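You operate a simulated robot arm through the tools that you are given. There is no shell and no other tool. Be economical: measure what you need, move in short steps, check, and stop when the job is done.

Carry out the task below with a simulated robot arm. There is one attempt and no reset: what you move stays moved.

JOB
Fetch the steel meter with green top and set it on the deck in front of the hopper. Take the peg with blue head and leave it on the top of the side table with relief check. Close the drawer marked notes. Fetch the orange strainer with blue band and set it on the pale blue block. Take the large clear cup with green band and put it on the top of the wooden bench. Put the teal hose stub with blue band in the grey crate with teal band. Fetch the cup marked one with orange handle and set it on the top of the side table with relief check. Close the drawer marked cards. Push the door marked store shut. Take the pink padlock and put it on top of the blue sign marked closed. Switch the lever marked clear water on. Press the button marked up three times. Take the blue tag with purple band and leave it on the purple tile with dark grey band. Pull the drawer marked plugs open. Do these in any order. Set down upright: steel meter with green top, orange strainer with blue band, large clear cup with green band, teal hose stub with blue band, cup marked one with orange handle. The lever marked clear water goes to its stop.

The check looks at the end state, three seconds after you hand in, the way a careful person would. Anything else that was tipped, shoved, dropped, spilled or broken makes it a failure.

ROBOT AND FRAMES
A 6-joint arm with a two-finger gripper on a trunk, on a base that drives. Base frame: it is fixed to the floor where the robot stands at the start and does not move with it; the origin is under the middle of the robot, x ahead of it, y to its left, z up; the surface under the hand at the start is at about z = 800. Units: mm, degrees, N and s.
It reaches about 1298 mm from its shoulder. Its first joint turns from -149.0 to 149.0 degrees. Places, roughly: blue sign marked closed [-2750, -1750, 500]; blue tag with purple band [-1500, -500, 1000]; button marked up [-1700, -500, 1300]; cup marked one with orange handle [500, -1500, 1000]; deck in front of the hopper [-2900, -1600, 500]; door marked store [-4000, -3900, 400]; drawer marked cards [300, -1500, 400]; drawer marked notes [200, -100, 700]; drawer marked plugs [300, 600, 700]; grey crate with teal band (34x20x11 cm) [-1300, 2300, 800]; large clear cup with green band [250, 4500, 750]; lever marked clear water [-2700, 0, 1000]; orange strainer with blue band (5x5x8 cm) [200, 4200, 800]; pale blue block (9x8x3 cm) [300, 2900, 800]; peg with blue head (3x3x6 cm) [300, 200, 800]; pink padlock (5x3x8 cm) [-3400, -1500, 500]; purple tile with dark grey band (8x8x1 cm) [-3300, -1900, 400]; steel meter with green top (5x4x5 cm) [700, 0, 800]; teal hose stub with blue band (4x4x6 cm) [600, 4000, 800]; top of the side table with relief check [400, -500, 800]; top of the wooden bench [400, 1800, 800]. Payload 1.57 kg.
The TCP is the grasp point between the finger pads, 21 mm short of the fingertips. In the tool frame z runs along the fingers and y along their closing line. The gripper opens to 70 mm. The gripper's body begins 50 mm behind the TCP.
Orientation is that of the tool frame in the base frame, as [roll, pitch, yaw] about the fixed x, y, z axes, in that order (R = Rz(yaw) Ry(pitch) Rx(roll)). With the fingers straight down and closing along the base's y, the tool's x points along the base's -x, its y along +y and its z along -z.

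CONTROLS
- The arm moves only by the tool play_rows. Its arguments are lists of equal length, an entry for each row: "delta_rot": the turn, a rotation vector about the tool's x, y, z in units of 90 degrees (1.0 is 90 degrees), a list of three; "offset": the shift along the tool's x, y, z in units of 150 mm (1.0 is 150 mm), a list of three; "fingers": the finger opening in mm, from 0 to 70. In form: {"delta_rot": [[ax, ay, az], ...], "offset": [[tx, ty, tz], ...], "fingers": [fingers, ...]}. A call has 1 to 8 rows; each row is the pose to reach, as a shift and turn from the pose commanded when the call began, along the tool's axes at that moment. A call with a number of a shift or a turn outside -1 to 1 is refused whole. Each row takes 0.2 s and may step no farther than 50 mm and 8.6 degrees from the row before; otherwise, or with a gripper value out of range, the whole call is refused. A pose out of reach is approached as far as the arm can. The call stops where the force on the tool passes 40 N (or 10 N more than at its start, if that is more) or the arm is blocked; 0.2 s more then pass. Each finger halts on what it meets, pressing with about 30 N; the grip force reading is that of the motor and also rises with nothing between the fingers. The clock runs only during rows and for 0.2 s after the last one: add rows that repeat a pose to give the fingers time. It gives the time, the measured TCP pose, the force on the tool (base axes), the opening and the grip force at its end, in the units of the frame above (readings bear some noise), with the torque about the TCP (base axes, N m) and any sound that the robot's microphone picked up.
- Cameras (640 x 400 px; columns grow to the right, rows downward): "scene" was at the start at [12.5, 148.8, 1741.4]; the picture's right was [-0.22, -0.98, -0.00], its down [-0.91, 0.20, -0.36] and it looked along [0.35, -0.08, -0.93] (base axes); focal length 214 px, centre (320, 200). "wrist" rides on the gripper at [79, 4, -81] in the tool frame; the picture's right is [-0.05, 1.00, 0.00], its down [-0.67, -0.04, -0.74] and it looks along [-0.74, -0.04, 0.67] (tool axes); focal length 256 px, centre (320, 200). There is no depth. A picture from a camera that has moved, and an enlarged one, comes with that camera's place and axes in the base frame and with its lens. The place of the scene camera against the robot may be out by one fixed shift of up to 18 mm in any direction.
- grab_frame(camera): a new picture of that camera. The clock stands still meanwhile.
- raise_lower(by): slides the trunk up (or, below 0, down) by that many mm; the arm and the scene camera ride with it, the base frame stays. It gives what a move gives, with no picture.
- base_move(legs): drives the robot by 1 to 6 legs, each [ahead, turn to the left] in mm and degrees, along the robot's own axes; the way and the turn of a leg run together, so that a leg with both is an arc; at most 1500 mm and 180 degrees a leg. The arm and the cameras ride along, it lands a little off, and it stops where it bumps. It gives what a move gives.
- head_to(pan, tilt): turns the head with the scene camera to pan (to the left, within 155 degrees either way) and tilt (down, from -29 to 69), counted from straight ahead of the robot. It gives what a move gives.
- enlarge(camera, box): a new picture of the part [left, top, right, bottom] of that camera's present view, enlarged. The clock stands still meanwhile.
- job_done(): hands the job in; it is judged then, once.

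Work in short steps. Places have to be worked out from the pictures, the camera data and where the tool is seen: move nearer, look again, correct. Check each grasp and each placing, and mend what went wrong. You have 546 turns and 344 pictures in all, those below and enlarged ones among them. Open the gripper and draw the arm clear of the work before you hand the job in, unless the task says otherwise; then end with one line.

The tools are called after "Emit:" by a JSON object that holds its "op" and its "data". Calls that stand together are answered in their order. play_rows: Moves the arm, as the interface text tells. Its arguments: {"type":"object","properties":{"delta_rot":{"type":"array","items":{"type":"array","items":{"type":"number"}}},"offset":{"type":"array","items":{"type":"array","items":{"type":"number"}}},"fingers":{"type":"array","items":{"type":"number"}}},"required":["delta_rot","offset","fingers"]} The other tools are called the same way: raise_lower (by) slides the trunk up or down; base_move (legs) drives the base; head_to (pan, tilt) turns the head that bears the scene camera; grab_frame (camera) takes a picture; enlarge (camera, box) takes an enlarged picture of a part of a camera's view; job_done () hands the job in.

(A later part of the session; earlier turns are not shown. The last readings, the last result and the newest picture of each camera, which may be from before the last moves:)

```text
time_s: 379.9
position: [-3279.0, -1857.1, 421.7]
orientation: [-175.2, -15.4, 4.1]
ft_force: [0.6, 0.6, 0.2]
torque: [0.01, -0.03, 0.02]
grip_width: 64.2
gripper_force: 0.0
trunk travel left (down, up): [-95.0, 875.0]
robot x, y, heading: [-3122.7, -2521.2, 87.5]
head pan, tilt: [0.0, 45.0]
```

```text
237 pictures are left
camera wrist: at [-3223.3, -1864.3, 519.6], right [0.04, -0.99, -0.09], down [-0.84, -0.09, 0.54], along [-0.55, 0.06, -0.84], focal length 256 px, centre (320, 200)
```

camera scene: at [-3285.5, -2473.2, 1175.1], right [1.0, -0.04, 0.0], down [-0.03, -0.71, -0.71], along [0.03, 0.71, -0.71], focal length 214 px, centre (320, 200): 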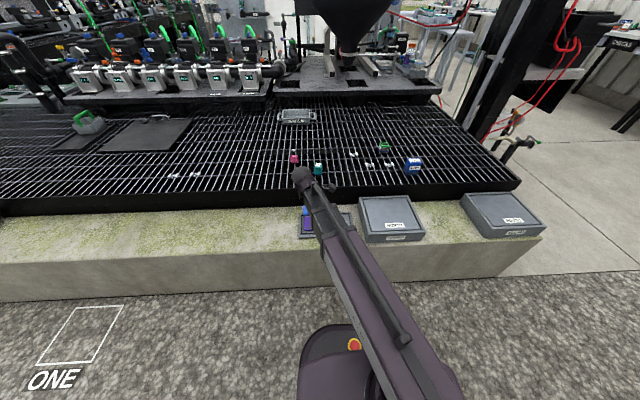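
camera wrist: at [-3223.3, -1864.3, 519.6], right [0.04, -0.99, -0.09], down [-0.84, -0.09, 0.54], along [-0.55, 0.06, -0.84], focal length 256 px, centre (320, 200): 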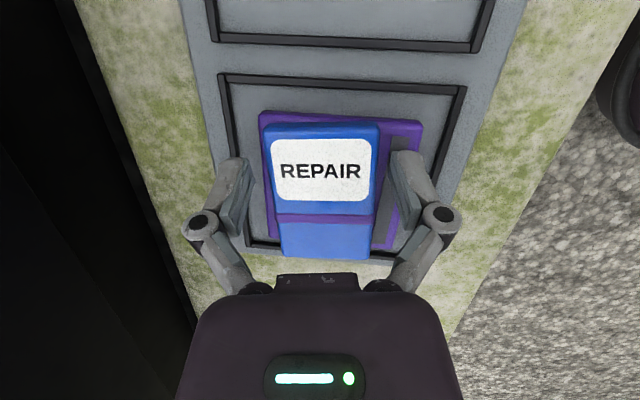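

Tag lies flat on the tile. Raise away and survey the padlock.

Emit:
{"op": "raise_lower", "data": {"by": 380}}

Emit:
{"op": "grab_frame", "data": {"camera": "wrist"}}

Emit:
{"op": "enlarge", "data": {"camera": "scene", "box": [240, 130, 460, 270]}}

```text
time_s: 383.6
position: [-3279.1, -1857.9, 800.8]
orientation: [-175.2, -15.4, 4.1]
ft_force: [0.5, 0.2, 1.1]
torque: [0.02, 0.02, 0.04]
grip_width: 63.9
gripper_force: 0.0
trunk travel left (down, up): [-475.0, 495.0]
robot x, y, heading: [-3121.3, -2527.5, 87.4]
head pan, tilt: [0.0, 45.0]
```

```text
236 pictures are left
camera wrist: at [-3223.4, -1864.3, 899.6], right [0.04, -0.99, -0.09], down [-0.84, -0.09, 0.54], along [-0.55, 0.06, -0.84], focal length 256 px, centre (320, 200)
```

wrist: 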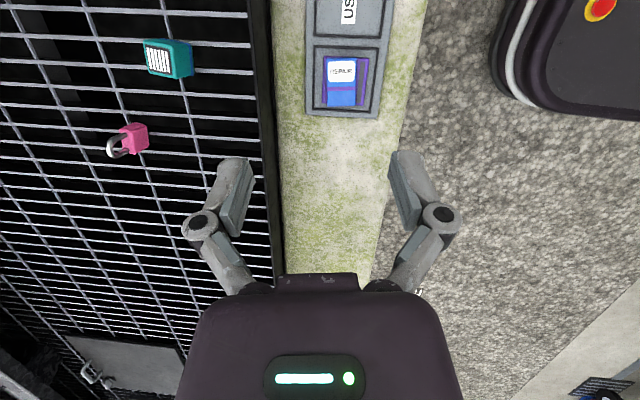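

```text
2.86 times, centred on (350, 200) of scene
camera zoom: at [-3285.5, -2473.3, 1473.0], right [1.0, -0.04, 0.0], down [-0.03, -0.71, -0.71], along [0.03, 0.71, -0.71], focal length 613 px, centre (234, 200)
```

zoom: 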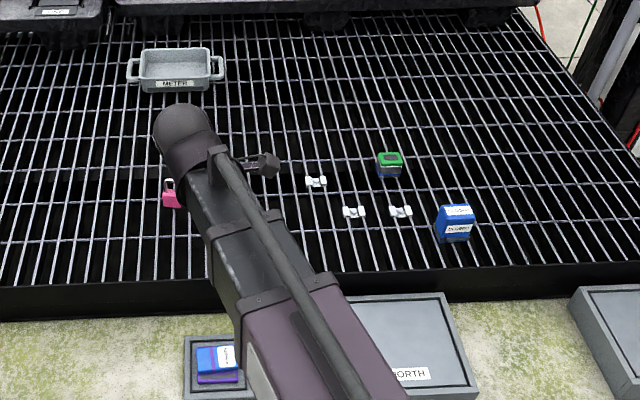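

Padlock stands upright near (−3380, −1523). Zoom to see its orientation and the teal one.

Emit:
{"op": "enlarge", "data": {"camera": "wrist", "box": [80, 20, 220, 180]}}

```text
2.50 times, centred on (150, 100) of wrist
camera zoom: at [-3223.4, -1864.3, 899.6], right [0.04, -0.99, -0.09], down [-0.84, -0.09, 0.54], along [-0.55, 0.06, -0.84], focal length 640 px, centre (745, 450)
```

zoom: 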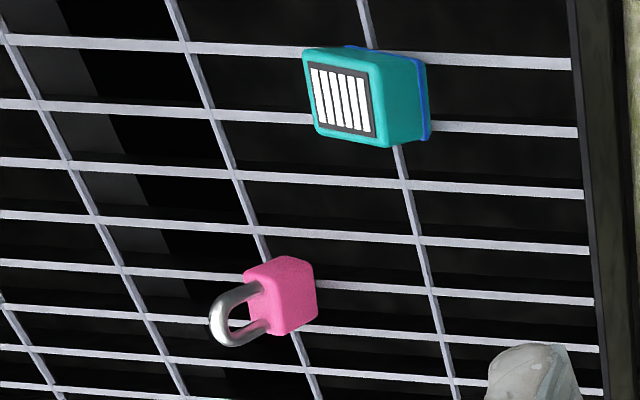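

I plan the wrist unwinding: first raise the hand to horizontal (az ~100°), then swing left past the forearm line, then down. Stage A in two calls.

Emit:
{"op": "play_rows", "data": {"delta_rot": [[0.061, 0.0415, -0.05], [0.122, 0.083, -0.1], [0.183, 0.1245, -0.15], [0.244, 0.166, -0.2], [0.305, 0.2075, -0.25], [0.366, 0.249, -0.3], [0.427, 0.2905, -0.351]], "offset": [[0.01, -0.14, 0.014], [0.02, -0.28, 0.03], [0.03, -0.42, 0.04], [0.04, -0.57, 0.06], [0.05, -0.71, 0.07], [0.06, -0.85, 0.09], [0.07, -0.99, 0.1]], "fingers": [64, 64, 64, 64, 64, 64, 64]}}

Emit:
{"op": "play_rows", "data": {"delta_rot": [[0.061, 0.0415, -0.05], [0.122, 0.083, -0.1], [0.183, 0.1245, -0.15], [0.244, 0.166, -0.2], [0.305, 0.2075, -0.25], [0.366, 0.249, -0.3], [0.427, 0.2905, -0.351]], "offset": [[0, 0, 0], [0, 0, 0], [0, 0, 0], [0, 0, 0], [0, 0, 0], [0, 0, 0], [0, 0, 0]], "fingers": [64, 64, 64, 64, 64, 64, 64]}}

Emit:
{"op": "play_rows", "data": {"delta_rot": [[0.09, 0, 0], [0.18, 0, 0], [0.27, 0, 0], [0.36, 0, 0], [0.444, 0, 0]], "offset": [[0, 0, 0], [0, 0, 0], [0, 0, 0], [0, 0, 0], [0, 0, 0]], "fingers": [64, 64, 64, 64, 64]}}

```text
time_s: 385.2
position: [-3279.8, -1707.8, 877.3]
orientation: [-149.6, -49.9, 29.9]
ft_force: [-0.4, 0.3, 0.0]
torque: [-0.02, 0.02, -0.01]
grip_width: 64.0
gripper_force: 0.1
out of reach, approached as far as the arm can: row 1, 2, 3, 4, 5, 6, 7
trunk travel left (down, up): [-475.0, 495.0]
robot x, y, heading: [-3121.7, -2522.0, 87.5]
head pan, tilt: [0.0, 45.0]
```

```text
time_s: 386.8
position: [-3279.7, -1709.4, 980.4]
orientation: [150.9, -90.0, 129.5]
ft_force: [-0.1, 0.0, 0.8]
torque: [0.0, 0.01, 0.01]
grip_width: 64.0
gripper_force: 0.1
out of reach, approached as far as the arm can: row 1, 2, 3, 4, 5, 6, 7
trunk travel left (down, up): [-475.0, 495.0]
robot x, y, heading: [-3116.8, -2524.3, 87.7]
head pan, tilt: [0.0, 45.0]
```

```text
time_s: 388.0
position: [-3279.0, -1708.4, 980.1]
orientation: [165.8, -89.8, 154.5]
ft_force: [0.1, 1.4, 0.3]
torque: [0.0, 0.03, -0.02]
grip_width: 64.0
gripper_force: 0.1
trunk travel left (down, up): [-475.0, 495.0]
robot x, y, heading: [-3119.1, -2521.8, 87.3]
head pan, tilt: [0.0, 45.0]
```

Stage A/B worked exactly (az 100° → 140°). Now swing diagonally down to vertical with yaw ~191°.

Emit:
{"op": "play_rows", "data": {"delta_rot": [[0.0369, -0.0773, -0.0369], [0.0738, -0.1547, -0.0738], [0.1107, -0.232, -0.1107], [0.1477, -0.3093, -0.1477], [0.1846, -0.3867, -0.1846], [0.2215, -0.464, -0.2215]], "offset": [[0, 0, 0], [0, 0, 0], [0, 0, 0], [0, 0, 0], [0, 0, 0], [0, 0, 0]], "fingers": [64, 64, 64, 64, 64, 64]}}

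Emit:
{"op": "play_rows", "data": {"delta_rot": [[0.0369, -0.0773, -0.0369], [0.0738, -0.1547, -0.0738], [0.1107, -0.232, -0.1107], [0.1477, -0.3093, -0.1477], [0.1846, -0.3867, -0.1846], [0.2215, -0.464, -0.2215]], "offset": [[0, 0, 0], [0, 0, 0], [0, 0, 0], [0, 0, 0], [0, 0, 0], [0, 0, 0]], "fingers": [64, 64, 64, 64, 64, 64]}}

Emit:
{"op": "grab_frame", "data": {"camera": "wrist"}}

```text
time_s: 389.4
position: [-3278.5, -1710.8, 849.7]
orientation: [165.2, -43.8, 176.1]
ft_force: [0.2, -0.2, -0.9]
torque: [0.04, -0.01, -0.01]
grip_width: 63.9
gripper_force: 0.1
out of reach, approached as far as the arm can: row 1, 2, 3, 4, 5, 6
trunk travel left (down, up): [-475.0, 495.0]
robot x, y, heading: [-3121.3, -2522.2, 87.5]
head pan, tilt: [0.0, 45.0]
```

```text
time_s: 390.8
position: [-3278.8, -1709.0, 794.4]
orientation: [-179.9, 0.3, -168.9]
ft_force: [0.6, -1.0, -0.2]
torque: [0.0, -0.02, 0.01]
grip_width: 63.9
gripper_force: 0.0
out of reach, approached as far as the arm can: row 1, 2, 3, 4, 5, 6
trunk travel left (down, up): [-475.0, 495.0]
robot x, y, heading: [-3117.2, -2522.1, 87.3]
head pan, tilt: [0.0, 45.0]
```

```text
233 pictures are left
camera wrist: at [-3359.4, -1720.3, 874.2], right [-0.14, 0.99, 0.0], down [0.66, 0.1, 0.75], along [0.74, 0.1, -0.66], focal length 256 px, centre (320, 200)
```

wrist: 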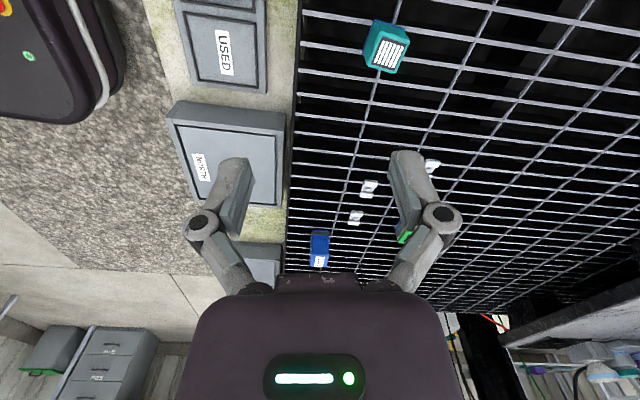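

Vertical again. Move to view the padlock from just beyond it.

Emit:
{"op": "play_rows", "data": {"delta_rot": [[0, 0, 0], [0, 0, 0], [0, 0, 0]], "offset": [[0.15, 0.22, 0], [0.3, 0.44, 0], [0.45, 0.66, 0]], "fingers": [64, 64, 64]}}

Emit:
{"op": "play_rows", "data": {"delta_rot": [[0, 0, 0], [0, 0, 0], [0, 0, 0]], "offset": [[0.15, 0.22, 0], [0.3, 0.44, 0], [0.45, 0.66, 0]], "fingers": [64, 64, 64]}}

Emit:
{"op": "grab_frame", "data": {"camera": "wrist"}}

```text
time_s: 391.6
position: [-3365.3, -1624.3, 793.4]
orientation: [-179.9, 0.2, -168.8]
ft_force: [-0.8, 0.2, 0.5]
torque: [0.0, -0.03, 0.02]
grip_width: 64.1
gripper_force: 0.1
trunk travel left (down, up): [-475.0, 495.0]
robot x, y, heading: [-3119.3, -2519.9, 87.3]
head pan, tilt: [0.0, 45.0]
```

```text
time_s: 392.4
position: [-3450.6, -1539.6, 794.4]
orientation: [-179.9, 0.2, -168.9]
ft_force: [0.9, 0.1, -0.4]
torque: [0.0, 0.0, 0.01]
grip_width: 63.8
gripper_force: 0.1
trunk travel left (down, up): [-475.0, 495.0]
robot x, y, heading: [-3120.2, -2520.5, 87.3]
head pan, tilt: [0.0, 45.0]
```

```text
232 pictures are left
camera wrist: at [-3529.5, -1550.2, 874.3], right [-0.14, 0.99, 0.0], down [0.66, 0.09, 0.75], along [0.74, 0.1, -0.67], focal length 256 px, centre (320, 200)
```

wrist: 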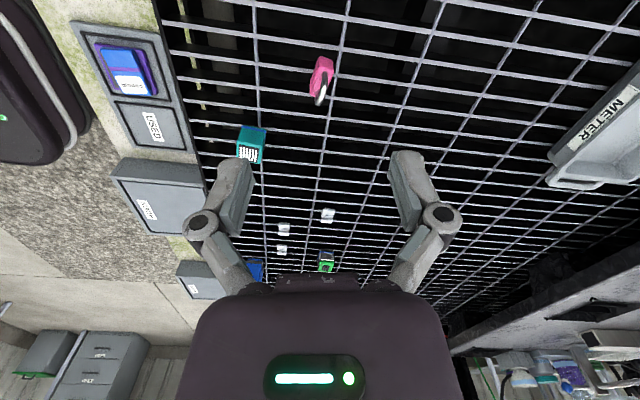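

Emit:
{"op": "enlarge", "data": {"camera": "wrist", "box": [270, 30, 370, 130]}}

```text
4.00 times, centred on (320, 80) of wrist
camera zoom: at [-3529.5, -1550.2, 874.3], right [-0.14, 0.99, 0.0], down [0.66, 0.09, 0.75], along [0.74, 0.1, -0.67], focal length 1024 px, centre (320, 680)
```

zoom: 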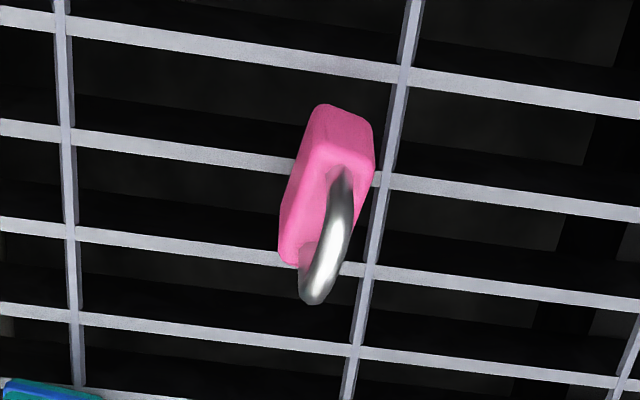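

Padlock: body centre ≈(−3391, −1528), long axis az −13°. Move over it and turn the hand 24°.

Emit:
{"op": "play_rows", "data": {"delta_rot": [[0, 0, 0.09], [0, 0, 0.18], [0, 0, 0.267]], "offset": [[-0.13, 0, 0], [-0.27, 0, 0], [-0.404, -0.005, 0]], "fingers": [60, 56, 56]}}

Emit:
{"op": "raise_lower", "data": {"by": -150}}

Emit:
{"op": "grab_frame", "data": {"camera": "wrist"}}

```text
time_s: 393.2
position: [-3389.9, -1528.2, 793.4]
orientation: [180.0, 0.2, 167.0]
ft_force: [0.3, -1.0, -0.5]
torque: [0.0, 0.0, 0.03]
grip_width: 56.1
gripper_force: 0.0
trunk travel left (down, up): [-475.0, 495.0]
robot x, y, heading: [-3120.5, -2519.8, 87.6]
head pan, tilt: [0.0, 45.0]
```

```text
time_s: 395.0
position: [-3391.1, -1528.1, 644.1]
orientation: [-180.0, 0.1, 167.2]
ft_force: [-0.8, 0.1, -0.3]
torque: [-0.01, 0.0, 0.01]
grip_width: 55.9
gripper_force: 0.1
trunk travel left (down, up): [-325.0, 645.0]
robot x, y, heading: [-3123.0, -2520.7, 87.4]
head pan, tilt: [0.0, 45.0]
```

```text
230 pictures are left
camera wrist: at [-3467.7, -1506.4, 724.5], right [0.27, 0.96, 0.0], down [0.64, -0.18, 0.75], along [0.72, -0.2, -0.67], focal length 256 px, centre (320, 200)
```

wrist: 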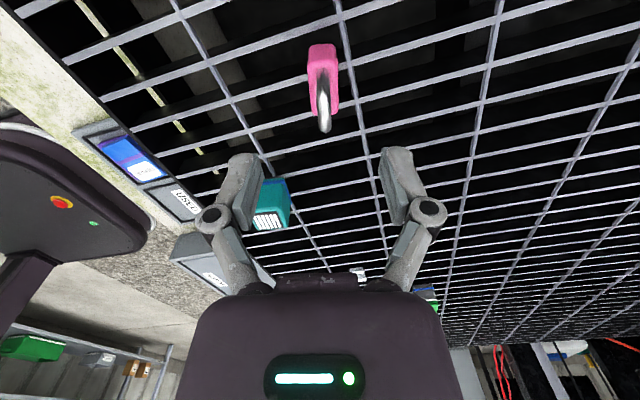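

Aligned. Small correction and lower to z≈537, then grip.

Emit:
{"op": "play_rows", "data": {"delta_rot": [[0, 0, 0]], "offset": [[0.027, 0.02, 0]], "fingers": [56]}}

Emit:
{"op": "raise_lower", "data": {"by": -70}}

Emit:
{"op": "grab_frame", "data": {"camera": "wrist"}}

```text
time_s: 395.4
position: [-3393.4, -1524.1, 643.9]
orientation: [179.9, 0.2, 167.0]
ft_force: [0.2, 0.5, 0.4]
torque: [-0.01, 0.01, 0.02]
grip_width: 55.8
gripper_force: 0.0
trunk travel left (down, up): [-325.0, 645.0]
robot x, y, heading: [-3121.5, -2520.1, 87.4]
head pan, tilt: [0.0, 45.0]
```

```text
time_s: 396.4
position: [-3394.5, -1524.4, 572.8]
orientation: [180.0, 0.1, 167.1]
ft_force: [-0.6, -0.5, -0.7]
torque: [0.01, 0.02, -0.03]
grip_width: 56.2
gripper_force: 0.0
trunk travel left (down, up): [-255.0, 715.0]
robot x, y, heading: [-3122.3, -2519.8, 87.4]
head pan, tilt: [0.0, 45.0]
```

```text
229 pictures are left
camera wrist: at [-3471.1, -1502.7, 654.5], right [0.27, 0.96, 0.0], down [0.64, -0.18, 0.75], along [0.72, -0.2, -0.67], focal length 256 px, centre (320, 200)
```

wrist: 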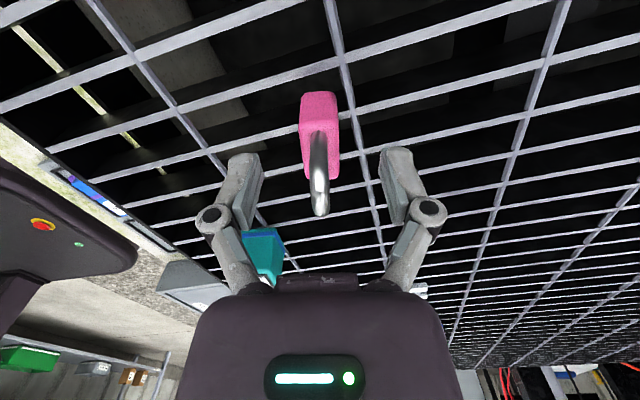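

Well centred. Lower 36 mm and close.

Emit:
{"op": "raise_lower", "data": {"by": -36}}

Emit:
{"op": "play_rows", "data": {"delta_rot": [[0, 0, 0], [0, 0, 0], [0, 0, 0]], "offset": [[0, 0, 0], [0, 0, 0], [0, 0, 0]], "fingers": [40, 20, 10]}}

Emit:
{"op": "raise_lower", "data": {"by": 150}}

Emit:
{"op": "grab_frame", "data": {"camera": "wrist"}}

```text
time_s: 397.2
position: [-3393.9, -1525.2, 537.3]
orientation: [179.9, 0.2, 167.1]
ft_force: [-0.2, -0.5, 0.0]
torque: [0.0, 0.01, 0.01]
grip_width: 55.7
gripper_force: 0.1
trunk travel left (down, up): [-219.0, 751.0]
robot x, y, heading: [-3121.8, -2522.7, 87.4]
head pan, tilt: [0.0, 45.0]
```

```text
time_s: 398.0
position: [-3395.0, -1525.3, 536.9]
orientation: [180.0, 0.2, 167.0]
ft_force: [-0.7, -0.9, 1.0]
torque: [-0.06, -0.04, -0.03]
grip_width: 21.4
gripper_force: 29.6
trunk travel left (down, up): [-219.0, 751.0]
robot x, y, heading: [-3123.9, -2522.7, 87.5]
head pan, tilt: [0.0, 45.0]
```

```text
time_s: 399.8
position: [-3393.6, -1524.2, 687.6]
orientation: [180.0, 0.2, 167.1]
ft_force: [-0.5, -0.6, -1.6]
torque: [0.01, 0.02, -0.03]
grip_width: 21.2
gripper_force: 30.5
trunk travel left (down, up): [-369.0, 601.0]
robot x, y, heading: [-3121.1, -2520.3, 87.8]
head pan, tilt: [0.0, 45.0]
```

```text
228 pictures are left
camera wrist: at [-3471.1, -1502.6, 768.2], right [0.27, 0.96, 0.0], down [0.64, -0.18, 0.75], along [0.72, -0.2, -0.67], focal length 256 px, centre (320, 200)
```

wrist: 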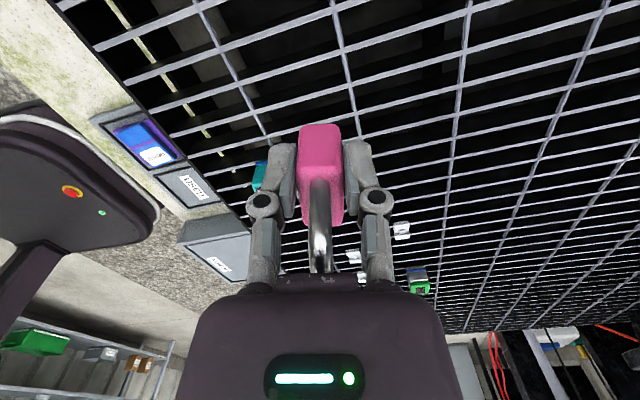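

Padlock held (21 mm). Carry it toward the sign (≈(−2805, −1630)).

Emit:
{"op": "play_rows", "data": {"delta_rot": [[0, 0, 0], [0, 0, 0], [0, 0, 0]], "offset": [[-0.28, 0.01, 0], [-0.56, 0.02, 0], [-0.837, 0.029, 0]], "fingers": [10, 10, 10]}}

Emit:
{"op": "play_rows", "data": {"delta_rot": [[0, 0, 0], [0, 0, 0], [0, 0, 0]], "offset": [[-0.28, 0.01, 0], [-0.56, 0.02, 0], [-0.837, 0.029, 0]], "fingers": [10, 10, 10]}}

Emit:
{"op": "play_rows", "data": {"delta_rot": [[0, 0, 0], [0, 0, 0], [0, 0, 0]], "offset": [[-0.28, 0.01, 0], [-0.56, 0.02, 0], [-0.837, 0.029, 0]], "fingers": [10, 10, 10]}}

Emit:
{"op": "grab_frame", "data": {"camera": "wrist"}}

```text
time_s: 400.6
position: [-3273.0, -1550.3, 688.0]
orientation: [179.9, 0.2, 167.1]
ft_force: [0.6, 0.3, -1.9]
torque: [-0.02, -0.03, 0.02]
grip_width: 21.1
gripper_force: 29.6
out of reach, approached as far as the arm can: row 3
trunk travel left (down, up): [-369.0, 601.0]
robot x, y, heading: [-3121.9, -2520.2, 87.5]
head pan, tilt: [0.0, 45.0]
```

```text
time_s: 401.4
position: [-3149.3, -1570.8, 686.8]
orientation: [-180.0, 0.2, 167.0]
ft_force: [-0.5, 0.1, -1.1]
torque: [0.0, -0.03, 0.0]
grip_width: 21.5
gripper_force: 30.1
trunk travel left (down, up): [-369.0, 601.0]
robot x, y, heading: [-3120.3, -2520.5, 87.6]
head pan, tilt: [0.0, 45.0]
```

```text
time_s: 402.2
position: [-3026.1, -1594.0, 686.9]
orientation: [180.0, 0.2, 167.2]
ft_force: [-0.1, 0.9, -0.7]
torque: [0.01, 0.03, 0.0]
grip_width: 21.2
gripper_force: 29.9
out of reach, approached as far as the arm can: row 2
trunk travel left (down, up): [-369.0, 601.0]
robot x, y, heading: [-3121.9, -2521.3, 87.7]
head pan, tilt: [0.0, 45.0]
```

```text
227 pictures are left
camera wrist: at [-3102.2, -1573.4, 768.3], right [0.27, 0.96, 0.0], down [0.64, -0.18, 0.75], along [0.72, -0.2, -0.67], focal length 256 px, centre (320, 200)
```

wrist: 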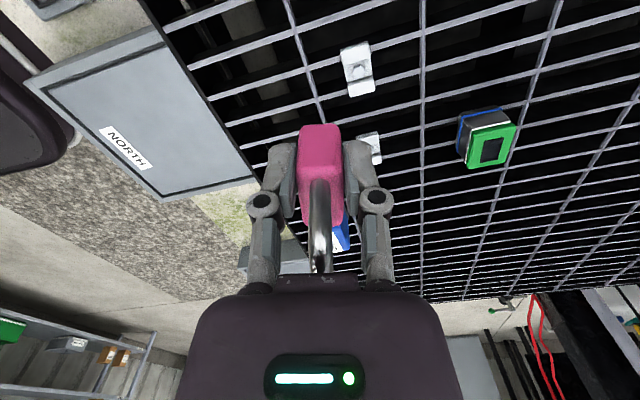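

Sign is hidden behind the padlock; shift so it shows to the side.

Emit:
{"op": "play_rows", "data": {"delta_rot": [[0, 0, 0], [0, 0, 0], [0, 0, 0]], "offset": [[-0.25, 0.13, 0], [-0.5, 0.27, 0], [-0.767, 0.4, 0]], "fingers": [10, 10, 10]}}

Emit:
{"op": "grab_frame", "data": {"camera": "wrist"}}

Emit:
{"op": "enlarge", "data": {"camera": "scene", "box": [360, 160, 460, 240]}}

```text
time_s: 403.0
position: [-2897.6, -1561.8, 687.6]
orientation: [-180.0, 0.2, 167.2]
ft_force: [0.6, 0.5, -1.2]
torque: [-0.04, 0.01, -0.04]
grip_width: 21.4
gripper_force: 30.6
trunk travel left (down, up): [-369.0, 601.0]
robot x, y, heading: [-3117.2, -2522.6, 87.6]
head pan, tilt: [0.0, 45.0]
```

```text
226 pictures are left
camera wrist: at [-2974.8, -1540.0, 768.3], right [0.27, 0.96, 0.0], down [0.64, -0.18, 0.75], along [0.72, -0.2, -0.67], focal length 256 px, centre (320, 200)
```

wrist: 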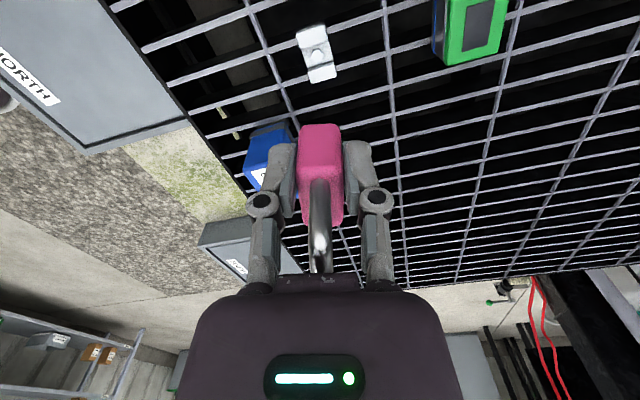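

```text
5.00 times, centred on (410, 200) of scene
camera zoom: at [-3285.6, -2473.0, 1367.0], right [1.0, -0.04, 0.0], down [-0.03, -0.71, -0.71], along [0.03, 0.71, -0.71], focal length 1072 px, centre (-130, 200)
```

zoom: 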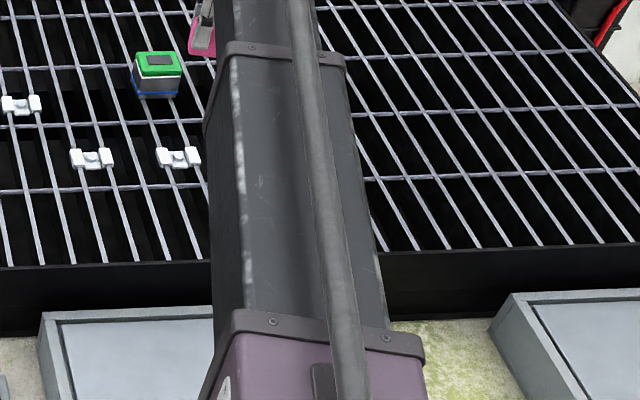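

Shift a bit further left (+y) and raise for a clear view of the sign's top.

Emit:
{"op": "play_rows", "data": {"delta_rot": [[0, 0, 0], [0, 0, 0]], "offset": [[0.02, 0.25, 0], [0.05, 0.5, 0]], "fingers": [10, 10]}}

Emit:
{"op": "raise_lower", "data": {"by": 60}}

Emit:
{"op": "enlarge", "data": {"camera": "wrist", "box": [180, 60, 340, 220]}}

```text
time_s: 403.6
position: [-2889.8, -1486.7, 688.0]
orientation: [180.0, 0.2, 167.1]
ft_force: [0.7, 0.3, -1.4]
torque: [-0.02, 0.0, -0.02]
grip_width: 21.1
gripper_force: 29.8
trunk travel left (down, up): [-369.0, 601.0]
robot x, y, heading: [-3123.8, -2520.5, 87.4]
head pan, tilt: [0.0, 45.0]
```

```text
time_s: 404.6
position: [-2889.3, -1486.4, 747.6]
orientation: [180.0, 0.2, 167.1]
ft_force: [0.1, 0.9, -0.4]
torque: [0.01, 0.02, 0.03]
grip_width: 21.1
gripper_force: 30.3
trunk travel left (down, up): [-429.0, 541.0]
robot x, y, heading: [-3118.1, -2523.5, 87.4]
head pan, tilt: [0.0, 45.0]
```

```text
2.50 times, centred on (260, 140) of wrist
camera zoom: at [-2966.6, -1465.7, 828.2], right [0.27, 0.96, 0.0], down [0.64, -0.18, 0.75], along [0.72, -0.2, -0.67], focal length 640 px, centre (470, 350)
```

zoom: 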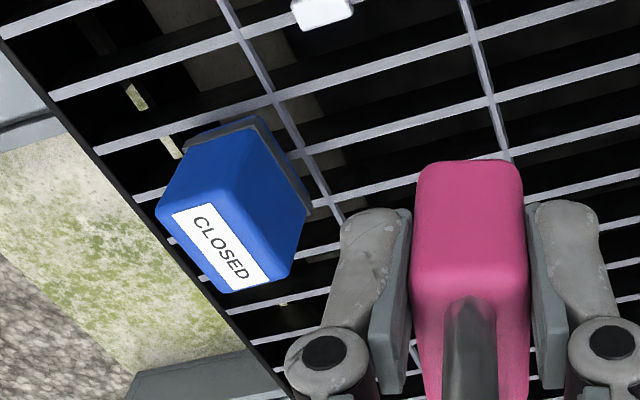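

Sign top: x −2825…−2767, y −1667…−1622, z≈562; centre (−2796, −1645). Move the padlock above it, aligned with x.

Emit:
{"op": "play_rows", "data": {"delta_rot": [[0, 0, -0.036], [0, 0, -0.072], [0, 0, -0.108], [0, 0, -0.144]], "offset": [[-0.21, -0.224, 0], [-0.42, -0.45, 0], [-0.63, -0.67, 0], [-0.841, -0.895, 0]], "fingers": [10, 10, 10, 10]}}

Emit:
{"op": "raise_lower", "data": {"by": -110}}

Emit:
{"op": "grab_frame", "data": {"camera": "wrist"}}

Emit:
{"op": "enlarge", "data": {"camera": "scene", "box": [360, 140, 480, 240]}}

```text
time_s: 405.6
position: [-2796.0, -1646.2, 748.2]
orientation: [-180.0, 0.2, -179.8]
ft_force: [-0.3, -0.8, -1.4]
torque: [0.01, 0.0, -0.02]
grip_width: 21.3
gripper_force: 29.9
trunk travel left (down, up): [-429.0, 541.0]
robot x, y, heading: [-3122.7, -2519.9, 87.4]
head pan, tilt: [0.0, 45.0]
```

```text
time_s: 407.0
position: [-2795.8, -1646.8, 638.3]
orientation: [179.9, 0.2, -179.9]
ft_force: [-0.5, -1.5, -1.2]
torque: [-0.01, 0.0, -0.02]
grip_width: 21.1
gripper_force: 30.1
trunk travel left (down, up): [-319.0, 651.0]
robot x, y, heading: [-3120.6, -2523.9, 87.3]
head pan, tilt: [0.0, 45.0]
```

```text
223 pictures are left
camera wrist: at [-2875.6, -1641.0, 718.4], right [0.05, 1.0, 0.0], down [0.66, -0.03, 0.75], along [0.75, -0.04, -0.67], focal length 256 px, centre (320, 200)
```

wrist: 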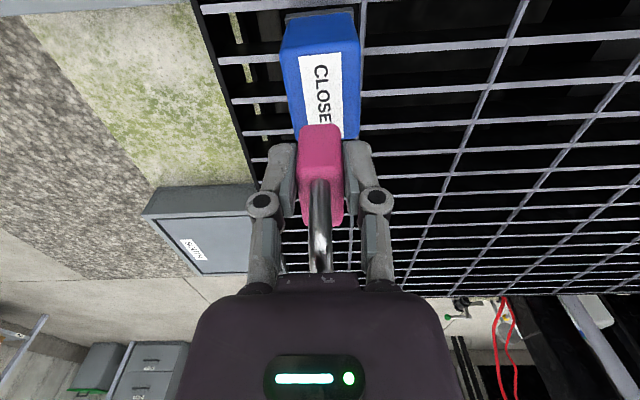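

```text
4.00 times, centred on (420, 190) of scene
camera zoom: at [-3285.4, -2473.1, 1317.1], right [1.0, -0.04, 0.0], down [-0.03, -0.71, -0.71], along [0.03, 0.71, -0.71], focal length 858 px, centre (-80, 240)
```

zoom: 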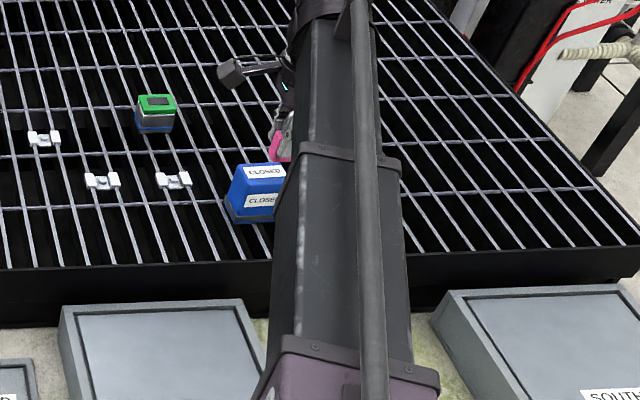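

Centred over the sign's top. Lower to contact.

Emit:
{"op": "raise_lower", "data": {"by": -33}}

Emit:
{"op": "raise_lower", "data": {"by": -4}}

```text
time_s: 407.8
position: [-2795.7, -1644.9, 605.7]
orientation: [-180.0, 0.0, -179.9]
ft_force: [0.5, 0.2, -0.9]
torque: [0.04, 0.04, -0.01]
grip_width: 21.5
gripper_force: 29.7
trunk travel left (down, up): [-286.0, 684.0]
robot x, y, heading: [-3119.5, -2527.0, 87.7]
head pan, tilt: [0.0, 45.0]
```

```text
time_s: 408.3
position: [-2796.5, -1646.0, 603.1]
orientation: [179.9, 0.2, -180.0]
ft_force: [2.9, 5.1, 26.3]
torque: [0.12, -0.1, 0.0]
grip_width: 21.4
gripper_force: 30.4
trunk travel left (down, up): [-282.0, 688.0]
robot x, y, heading: [-3119.8, -2522.7, 87.6]
head pan, tilt: [0.0, 45.0]
```

Contact. Back 2 mm of pressure off, release, and check.

Emit:
{"op": "raise_lower", "data": {"by": 1}}

Emit:
{"op": "play_rows", "data": {"delta_rot": [[0, 0, 0], [0, 0, 0], [0, 0, 0]], "offset": [[0, 0, 0], [0, 0, 0], [0, 0, 0]], "fingers": [26, 34, 44]}}

Emit:
{"op": "grab_frame", "data": {"camera": "wrist"}}

```text
time_s: 408.8
position: [-2796.1, -1645.5, 602.4]
orientation: [179.9, 0.2, -180.0]
ft_force: [1.5, 4.1, 18.8]
torque: [0.12, -0.03, 0.01]
grip_width: 21.2
gripper_force: 30.3
trunk travel left (down, up): [-283.0, 687.0]
robot x, y, heading: [-3123.5, -2519.7, 87.7]
head pan, tilt: [0.0, 45.0]
```

```text
time_s: 409.6
position: [-2796.4, -1645.3, 601.4]
orientation: [180.0, 0.2, -179.9]
ft_force: [-0.1, -0.9, 9.4]
torque: [0.05, -0.1, -0.02]
grip_width: 44.1
gripper_force: 0.1
trunk travel left (down, up): [-283.0, 687.0]
robot x, y, heading: [-3121.0, -2521.9, 87.7]
head pan, tilt: [0.0, 45.0]
```

```text
221 pictures are left
camera wrist: at [-2875.8, -1641.7, 683.3], right [0.05, 1.0, 0.0], down [0.66, -0.03, 0.75], along [0.75, -0.04, -0.67], focal length 256 px, centre (320, 200)
```

wrist: 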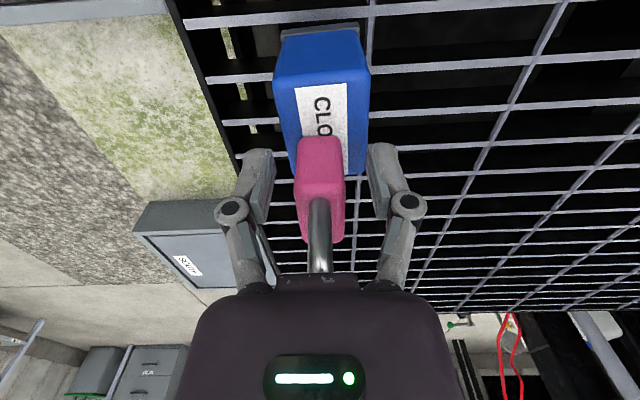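

Raise the hand and inspect the padlock on the sign.

Emit:
{"op": "raise_lower", "data": {"by": 100}}

Emit:
{"op": "grab_frame", "data": {"camera": "wrist"}}

```text
time_s: 411.0
position: [-2796.6, -1645.0, 702.2]
orientation: [180.0, 0.3, 180.0]
ft_force: [-0.2, 0.5, 0.7]
torque: [-0.03, -0.01, -0.01]
grip_width: 44.2
gripper_force: 0.0
trunk travel left (down, up): [-383.0, 587.0]
robot x, y, heading: [-3116.9, -2521.2, 87.5]
head pan, tilt: [0.0, 45.0]
```

```text
220 pictures are left
camera wrist: at [-2875.6, -1641.0, 782.3], right [0.05, 1.0, 0.0], down [0.66, -0.03, 0.75], along [0.75, -0.04, -0.67], focal length 256 px, centre (320, 200)
```

wrist: 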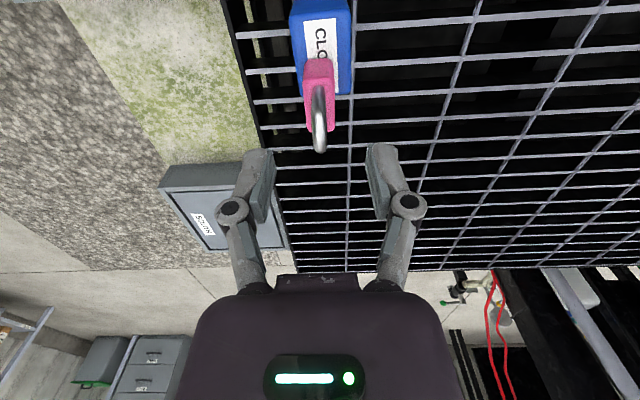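

Emit:
{"op": "enlarge", "data": {"camera": "wrist", "box": [270, 0, 390, 170]}}

```text
2.35 times, centred on (330, 85) of wrist
camera zoom: at [-2875.6, -1641.0, 782.3], right [0.05, 1.0, 0.0], down [0.66, -0.03, 0.75], along [0.75, -0.04, -0.67], focal length 602 px, centre (296, 471)
```

zoom: 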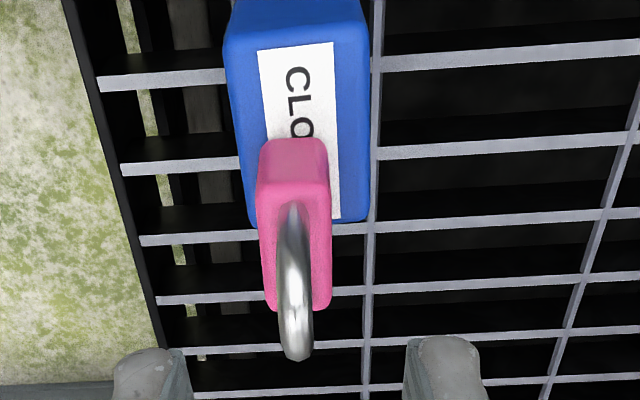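

Padlock stands securely on the sign. Next the store door: look toward it.

Emit:
{"op": "head_to", "data": {"pan": 150, "tilt": 35}}

Emit:
{"op": "grab_frame", "data": {"camera": "scene"}}

```text
time_s: 413.3
position: [-2795.8, -1645.9, 702.0]
orientation: [-180.0, 0.2, -179.9]
ft_force: [0.2, -0.8, 0.3]
torque: [0.05, 0.02, -0.01]
grip_width: 43.9
gripper_force: 0.0
trunk travel left (down, up): [-383.0, 587.0]
robot x, y, heading: [-3119.0, -2525.8, 87.5]
head pan, tilt: [150.0, 35.0]
```

```text
218 pictures are left
camera scene: at [-3336.2, -2628.7, 1395.9], right [-0.84, 0.54, 0.0], down [0.31, 0.48, -0.82], along [-0.44, -0.69, -0.57], focal length 214 px, centre (320, 200)
```

scene: 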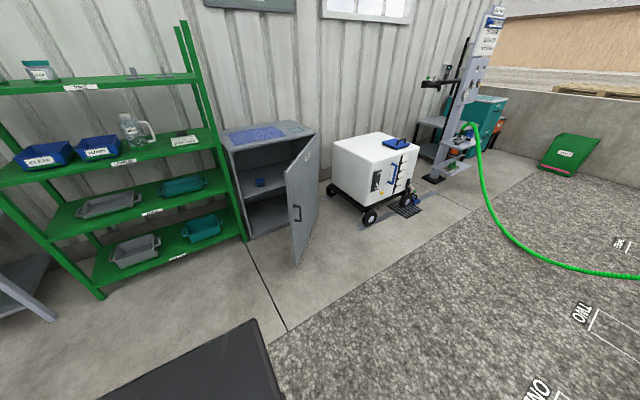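

Door hinge is at its west side (≈(−4235, −4088)), standing ~45° open; I'll push it from the north-west. First raise, turn the hand horizontal-forward and pull it in.

Emit:
{"op": "raise_lower", "data": {"by": 120}}

Emit:
{"op": "play_rows", "data": {"delta_rot": [[-0.048, -0.048, -0.048], [-0.096, -0.096, -0.096], [-0.144, -0.144, -0.144], [-0.192, -0.192, -0.192], [-0.24, -0.24, -0.24], [-0.288, -0.288, -0.288], [-0.336, -0.336, -0.336], [-0.385, -0.385, -0.385]], "offset": [[0.04, -0.12, 0], [0.09, -0.24, 0], [0.13, -0.35, 0], [0.17, -0.47, 0], [0.22, -0.59, 0], [0.26, -0.7, 0], [0.3, -0.82, 0], [0.347, -0.94, 0]], "fingers": [40, 30, 20, 0, 0, 0, 0, 0]}}

Emit:
{"op": "play_rows", "data": {"delta_rot": [[-0.048, -0.048, -0.048], [-0.096, -0.096, -0.096], [-0.144, -0.144, -0.144], [-0.192, -0.192, -0.192], [-0.24, -0.24, -0.24], [-0.288, -0.288, -0.288], [-0.336, -0.336, -0.336], [-0.385, -0.385, -0.385]], "offset": [[0, 0, 0], [0, 0, 0], [0, 0, 0], [0, 0, 0], [0, 0, 0], [0, 0, 0], [0, 0, 0], [0, 0, 0]], "fingers": [0, 0, 0, 0, 0, 0, 0, 0]}}

```text
time_s: 414.8
position: [-2795.8, -1644.2, 822.8]
orientation: [-180.0, 0.2, -179.9]
ft_force: [-0.1, -0.4, -0.4]
torque: [-0.01, 0.01, -0.04]
grip_width: 44.2
gripper_force: 0.1
trunk travel left (down, up): [-503.0, 467.0]
robot x, y, heading: [-3120.1, -2521.0, 87.4]
head pan, tilt: [150.0, 35.0]
```

```text
time_s: 416.6
position: [-2847.5, -1786.0, 883.5]
orientation: [153.6, 42.0, -153.0]
ft_force: [0.2, 1.1, 0.2]
torque: [0.02, 0.0, -0.02]
grip_width: 0.0
gripper_force: 28.3
out of reach, approached as far as the arm can: row 2, 3, 4, 5, 6, 7, 8
trunk travel left (down, up): [-503.0, 467.0]
robot x, y, heading: [-3123.6, -2521.1, 87.6]
head pan, tilt: [150.0, 35.0]
```

```text
time_s: 418.4
position: [-2846.9, -1789.6, 1007.6]
orientation: [-91.2, 89.8, -1.0]
ft_force: [-0.1, -0.3, -1.3]
torque: [0.02, 0.0, 0.0]
grip_width: 0.1
gripper_force: 28.2
out of reach, approached as far as the arm can: row 1, 2, 3, 4, 5, 6, 7, 8
trunk travel left (down, up): [-503.0, 467.0]
robot x, y, heading: [-3121.1, -2521.2, 87.8]
head pan, tilt: [150.0, 35.0]
```

Horizontal. Drive to the NW side of the door.

Emit:
{"op": "base_move", "data": {"legs": [[0, 118.5], [1070, 0]]}}

Emit:
{"op": "head_to", "data": {"pan": 75, "tilt": 35}}

Emit:
{"op": "grab_frame", "data": {"camera": "scene"}}

```text
time_s: 432.6
position: [-4863.8, -3105.3, 1007.9]
orientation: [-116.0, 89.8, 92.6]
ft_force: [-0.5, 0.6, -1.1]
torque: [-0.02, -0.01, 0.02]
grip_width: 0.0
gripper_force: 28.3
trunk travel left (down, up): [-503.0, 467.0]
robot x, y, heading: [-4088.5, -3001.1, -154.2]
head pan, tilt: [150.0, 35.0]
```

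```text
time_s: 434.0
position: [-4863.6, -3106.4, 1008.6]
orientation: [-110.5, 89.8, 98.3]
ft_force: [-0.1, 1.0, 0.0]
torque: [-0.03, -0.01, 0.0]
grip_width: 0.0
gripper_force: 28.4
trunk travel left (down, up): [-503.0, 467.0]
robot x, y, heading: [-4088.2, -3001.3, -154.3]
head pan, tilt: [75.0, 35.0]
```

```text
217 pictures are left
camera scene: at [-3953.1, -3213.8, 1515.9], right [-0.98, -0.19, 0.0], down [-0.11, 0.56, -0.82], along [0.15, -0.8, -0.57], focal length 214 px, centre (320, 200)
```

scene: 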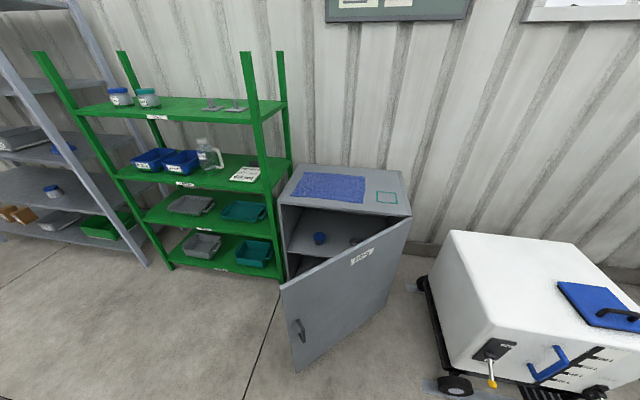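

Door: hinge ≈(−4245, −4105), free edge ≈(−3735, −3620), top z≈820. Turn to face it, then lower the hand to z≈600 on its outer side.

Emit:
{"op": "base_move", "data": {"legs": [[0, 82]]}}

Emit:
{"op": "head_to", "data": {"pan": 0, "tilt": 45}}

Emit:
{"op": "grab_frame", "data": {"camera": "scene"}}

```text
time_s: 439.7
position: [-4082.9, -3786.7, 1006.1]
orientation: [-107.8, 89.8, -176.8]
ft_force: [0.3, -0.1, -0.4]
torque: [0.02, 0.01, 0.03]
grip_width: 0.0
gripper_force: 28.8
trunk travel left (down, up): [-503.0, 467.0]
robot x, y, heading: [-4052.7, -2994.0, -72.0]
head pan, tilt: [75.0, 35.0]
```

```text
time_s: 441.1
position: [-4084.1, -3786.7, 1007.2]
orientation: [-110.5, 89.9, -179.5]
ft_force: [-0.4, 0.0, 0.5]
torque: [-0.01, -0.01, 0.01]
grip_width: 0.3
gripper_force: 28.4
trunk travel left (down, up): [-503.0, 467.0]
robot x, y, heading: [-4049.6, -2994.1, -71.9]
head pan, tilt: [0.0, 45.0]
```

```text
216 pictures are left
camera scene: at [-3877.5, -2968.9, 1501.1], right [-0.95, -0.31, 0.0], down [-0.22, 0.67, -0.71], along [0.22, -0.67, -0.71], focal length 214 px, centre (320, 200)
```

scene: 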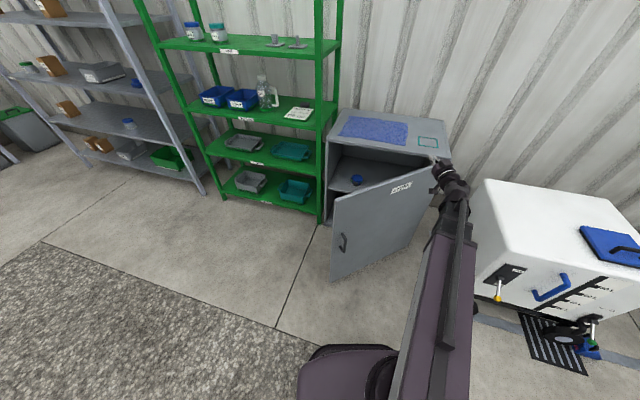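

Lower the trunk 400 mm, then move sideways along the door's outer face toward its free half.

Emit:
{"op": "raise_lower", "data": {"by": -400}}

Emit:
{"op": "play_rows", "data": {"delta_rot": [[0, 0, 0], [0, 0, 0], [0, 0, 0]], "offset": [[0, 0.3, 0], [0, 0.6, 0], [0, 0.9, 0]], "fingers": [0, 0, 0]}}

Emit:
{"op": "grab_frame", "data": {"camera": "scene"}}

```text
time_s: 445.0
position: [-4083.2, -3787.3, 607.4]
orientation: [-110.7, 89.8, -179.6]
ft_force: [-0.9, 0.3, 1.4]
torque: [-0.02, 0.01, 0.0]
grip_width: 0.1
gripper_force: 28.2
trunk travel left (down, up): [-103.0, 867.0]
robot x, y, heading: [-4053.5, -2993.8, -71.9]
head pan, tilt: [0.0, 45.0]
```

```text
time_s: 445.8
position: [-3957.8, -3738.4, 608.0]
orientation: [-103.1, 89.7, -172.1]
ft_force: [0.2, -0.2, 0.4]
torque: [0.01, 0.02, 0.02]
grip_width: 0.1
gripper_force: 29.1
trunk travel left (down, up): [-103.0, 867.0]
robot x, y, heading: [-4052.0, -2993.9, -72.1]
head pan, tilt: [0.0, 45.0]
```

```text
215 pictures are left
camera scene: at [-3877.7, -2969.0, 1101.1], right [-0.95, -0.31, 0.0], down [-0.22, 0.67, -0.71], along [0.22, -0.67, -0.71], focal length 214 px, centre (320, 200)
```

scene: 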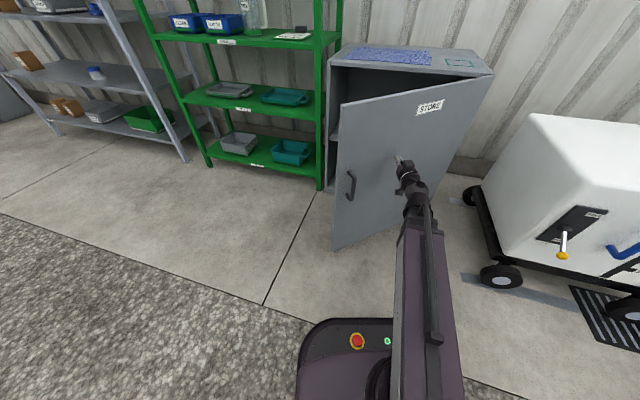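

Shift 40 mm more toward the free edge, then push forward.

Emit:
{"op": "play_rows", "data": {"delta_rot": [[0, 0, 0], [0, 0, 0], [0, 0, 0], [0, 0, 0], [0, 0, 0], [0, 0, 0], [0, 0, 0]], "offset": [[0, 0.28, 0], [0, 0.28, 0.15], [0, 0.28, 0.3], [0, 0.28, 0.45], [0, 0.28, 0.6], [0, 0.28, 0.75], [0, 0.28, 0.9]], "fingers": [0, 0, 0, 0, 0, 0, 0]}}

Emit:
{"op": "grab_frame", "data": {"camera": "scene"}}

```text
time_s: 447.4
position: [-3869.1, -3849.3, 608.0]
orientation: [-125.2, 89.7, 165.8]
ft_force: [-0.7, 0.7, 0.8]
torque: [0.04, 0.02, -0.03]
grip_width: 0.0
gripper_force: 28.4
trunk travel left (down, up): [-103.0, 867.0]
robot x, y, heading: [-4050.6, -2992.8, -71.9]
head pan, tilt: [0.0, 45.0]
```

```text
214 pictures are left
camera scene: at [-3877.5, -2968.9, 1101.1], right [-0.95, -0.31, 0.0], down [-0.22, 0.67, -0.71], along [0.22, -0.67, -0.71], focal length 214 px, centre (320, 200)
```

scene: 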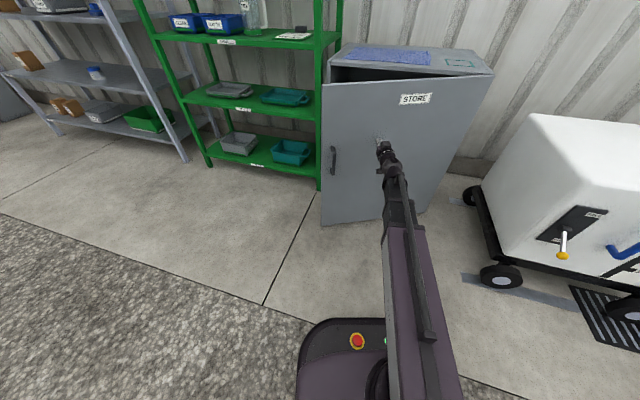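

Door is moving. Continue pushing.

Emit:
{"op": "play_rows", "data": {"delta_rot": [[0, 0, 0], [0, 0, 0], [0, 0, 0], [0, 0, 0], [0, 0, 0], [0, 0, 0]], "offset": [[0, 0, 0.16], [0, 0, 0.33], [0, 0, 0.5], [0, 0, 0.66], [0, 0, 0.83], [0, 0, 1]], "fingers": [0, 0, 0, 0, 0, 0]}}

Emit:
{"op": "play_rows", "data": {"delta_rot": [[0, 0, 0], [0, 0, 0], [0, 0, 0], [0, 0, 0], [0, 0, 0], [0, 0, 0], [0, 0, 0], [0, 0, 0]], "offset": [[0, 0, 0.1], [0, 0, 0.2], [0, 0, 0.3], [0, 0, 0.4], [0, 0, 0.5], [0, 0, 0.6], [0, 0, 0.7], [0, 0, 0.8]], "fingers": [0, 0, 0, 0, 0, 0, 0, 0]}}

Emit:
{"op": "grab_frame", "data": {"camera": "scene"}}

```text
time_s: 448.8
position: [-3816.7, -3988.5, 607.4]
orientation: [-127.7, 89.8, 163.2]
ft_force: [0.4, 0.1, 0.9]
torque: [-0.03, 0.01, 0.01]
grip_width: 0.0
gripper_force: 28.4
trunk travel left (down, up): [-103.0, 867.0]
robot x, y, heading: [-4050.0, -2992.6, -71.9]
head pan, tilt: [0.0, 45.0]
```

```text
time_s: 450.1
position: [-3788.9, -4059.8, 608.0]
orientation: [-133.3, 89.8, 157.8]
ft_force: [-0.6, 4.8, -3.0]
torque: [0.01, 0.03, 0.0]
grip_width: 0.1
gripper_force: 28.7
trunk travel left (down, up): [-103.0, 867.0]
robot x, y, heading: [-4056.4, -2989.3, -72.0]
head pan, tilt: [0.0, 45.0]
stopped in row 6: the force on the tool passed its limit at 57 N (the readings are from after the stop); the commanded pose is now the measured one
```

```text
213 pictures are left
camera scene: at [-3877.5, -2968.9, 1101.1], right [-0.95, -0.31, 0.0], down [-0.22, 0.67, -0.71], along [0.22, -0.67, -0.71], focal length 214 px, centre (320, 200)
```

scene: 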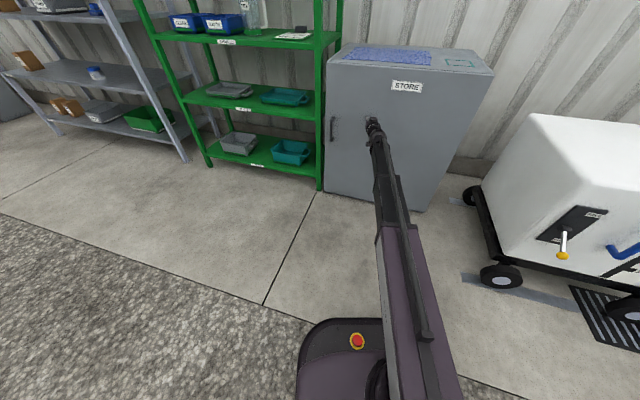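

Stopped at 57 N: door appears shut. Zoom to confirm, and retract.

Emit:
{"op": "enlarge", "data": {"camera": "scene", "box": [300, 30, 510, 220]}}

Emit:
{"op": "play_rows", "data": {"delta_rot": [[0, 0, 0], [0, 0, 0], [0, 0, 0], [0, 0, 0]], "offset": [[0, 0, -0.25], [0, 0, -0.5], [0, 0, -0.75], [0, 0, -1]], "fingers": [0, 0, 0, 0]}}

Emit:
{"op": "enlarge", "data": {"camera": "scene", "box": [300, 30, 510, 220]}}

```text
2.11 times, centred on (405, 125) of scene
camera zoom: at [-3877.5, -2968.9, 1101.1], right [-0.95, -0.31, 0.0], down [-0.22, 0.67, -0.71], along [0.22, -0.67, -0.71], focal length 452 px, centre (141, 358)
```

zoom: 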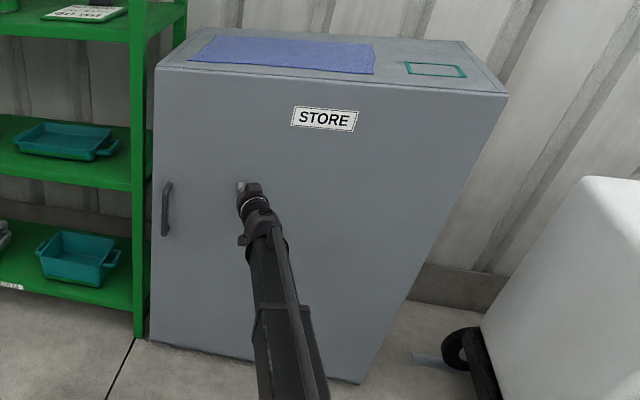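

```text
time_s: 451.1
position: [-3842.0, -3920.8, 607.2]
orientation: [-150.9, 89.7, 140.1]
ft_force: [0.2, 0.0, -0.3]
torque: [-0.03, -0.03, -0.01]
grip_width: 0.2
gripper_force: 29.4
trunk travel left (down, up): [-103.0, 867.0]
robot x, y, heading: [-4054.0, -2994.2, -71.8]
head pan, tilt: [0.0, 45.0]
```

```text
2.11 times, centred on (405, 125) of scene
camera zoom: at [-3877.4, -2969.1, 1101.0], right [-0.95, -0.31, 0.0], down [-0.22, 0.67, -0.71], along [0.22, -0.67, -0.71], focal length 452 px, centre (141, 358)
```

zoom: 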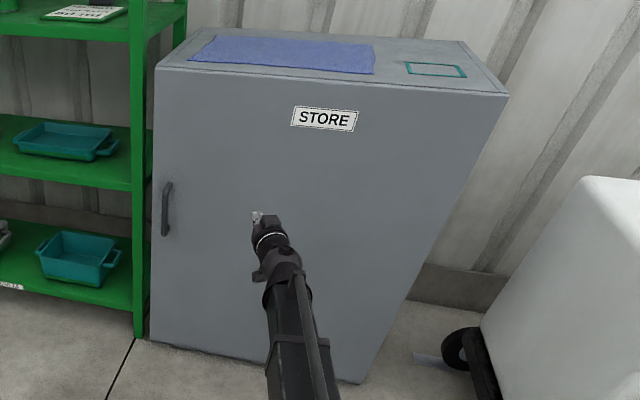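

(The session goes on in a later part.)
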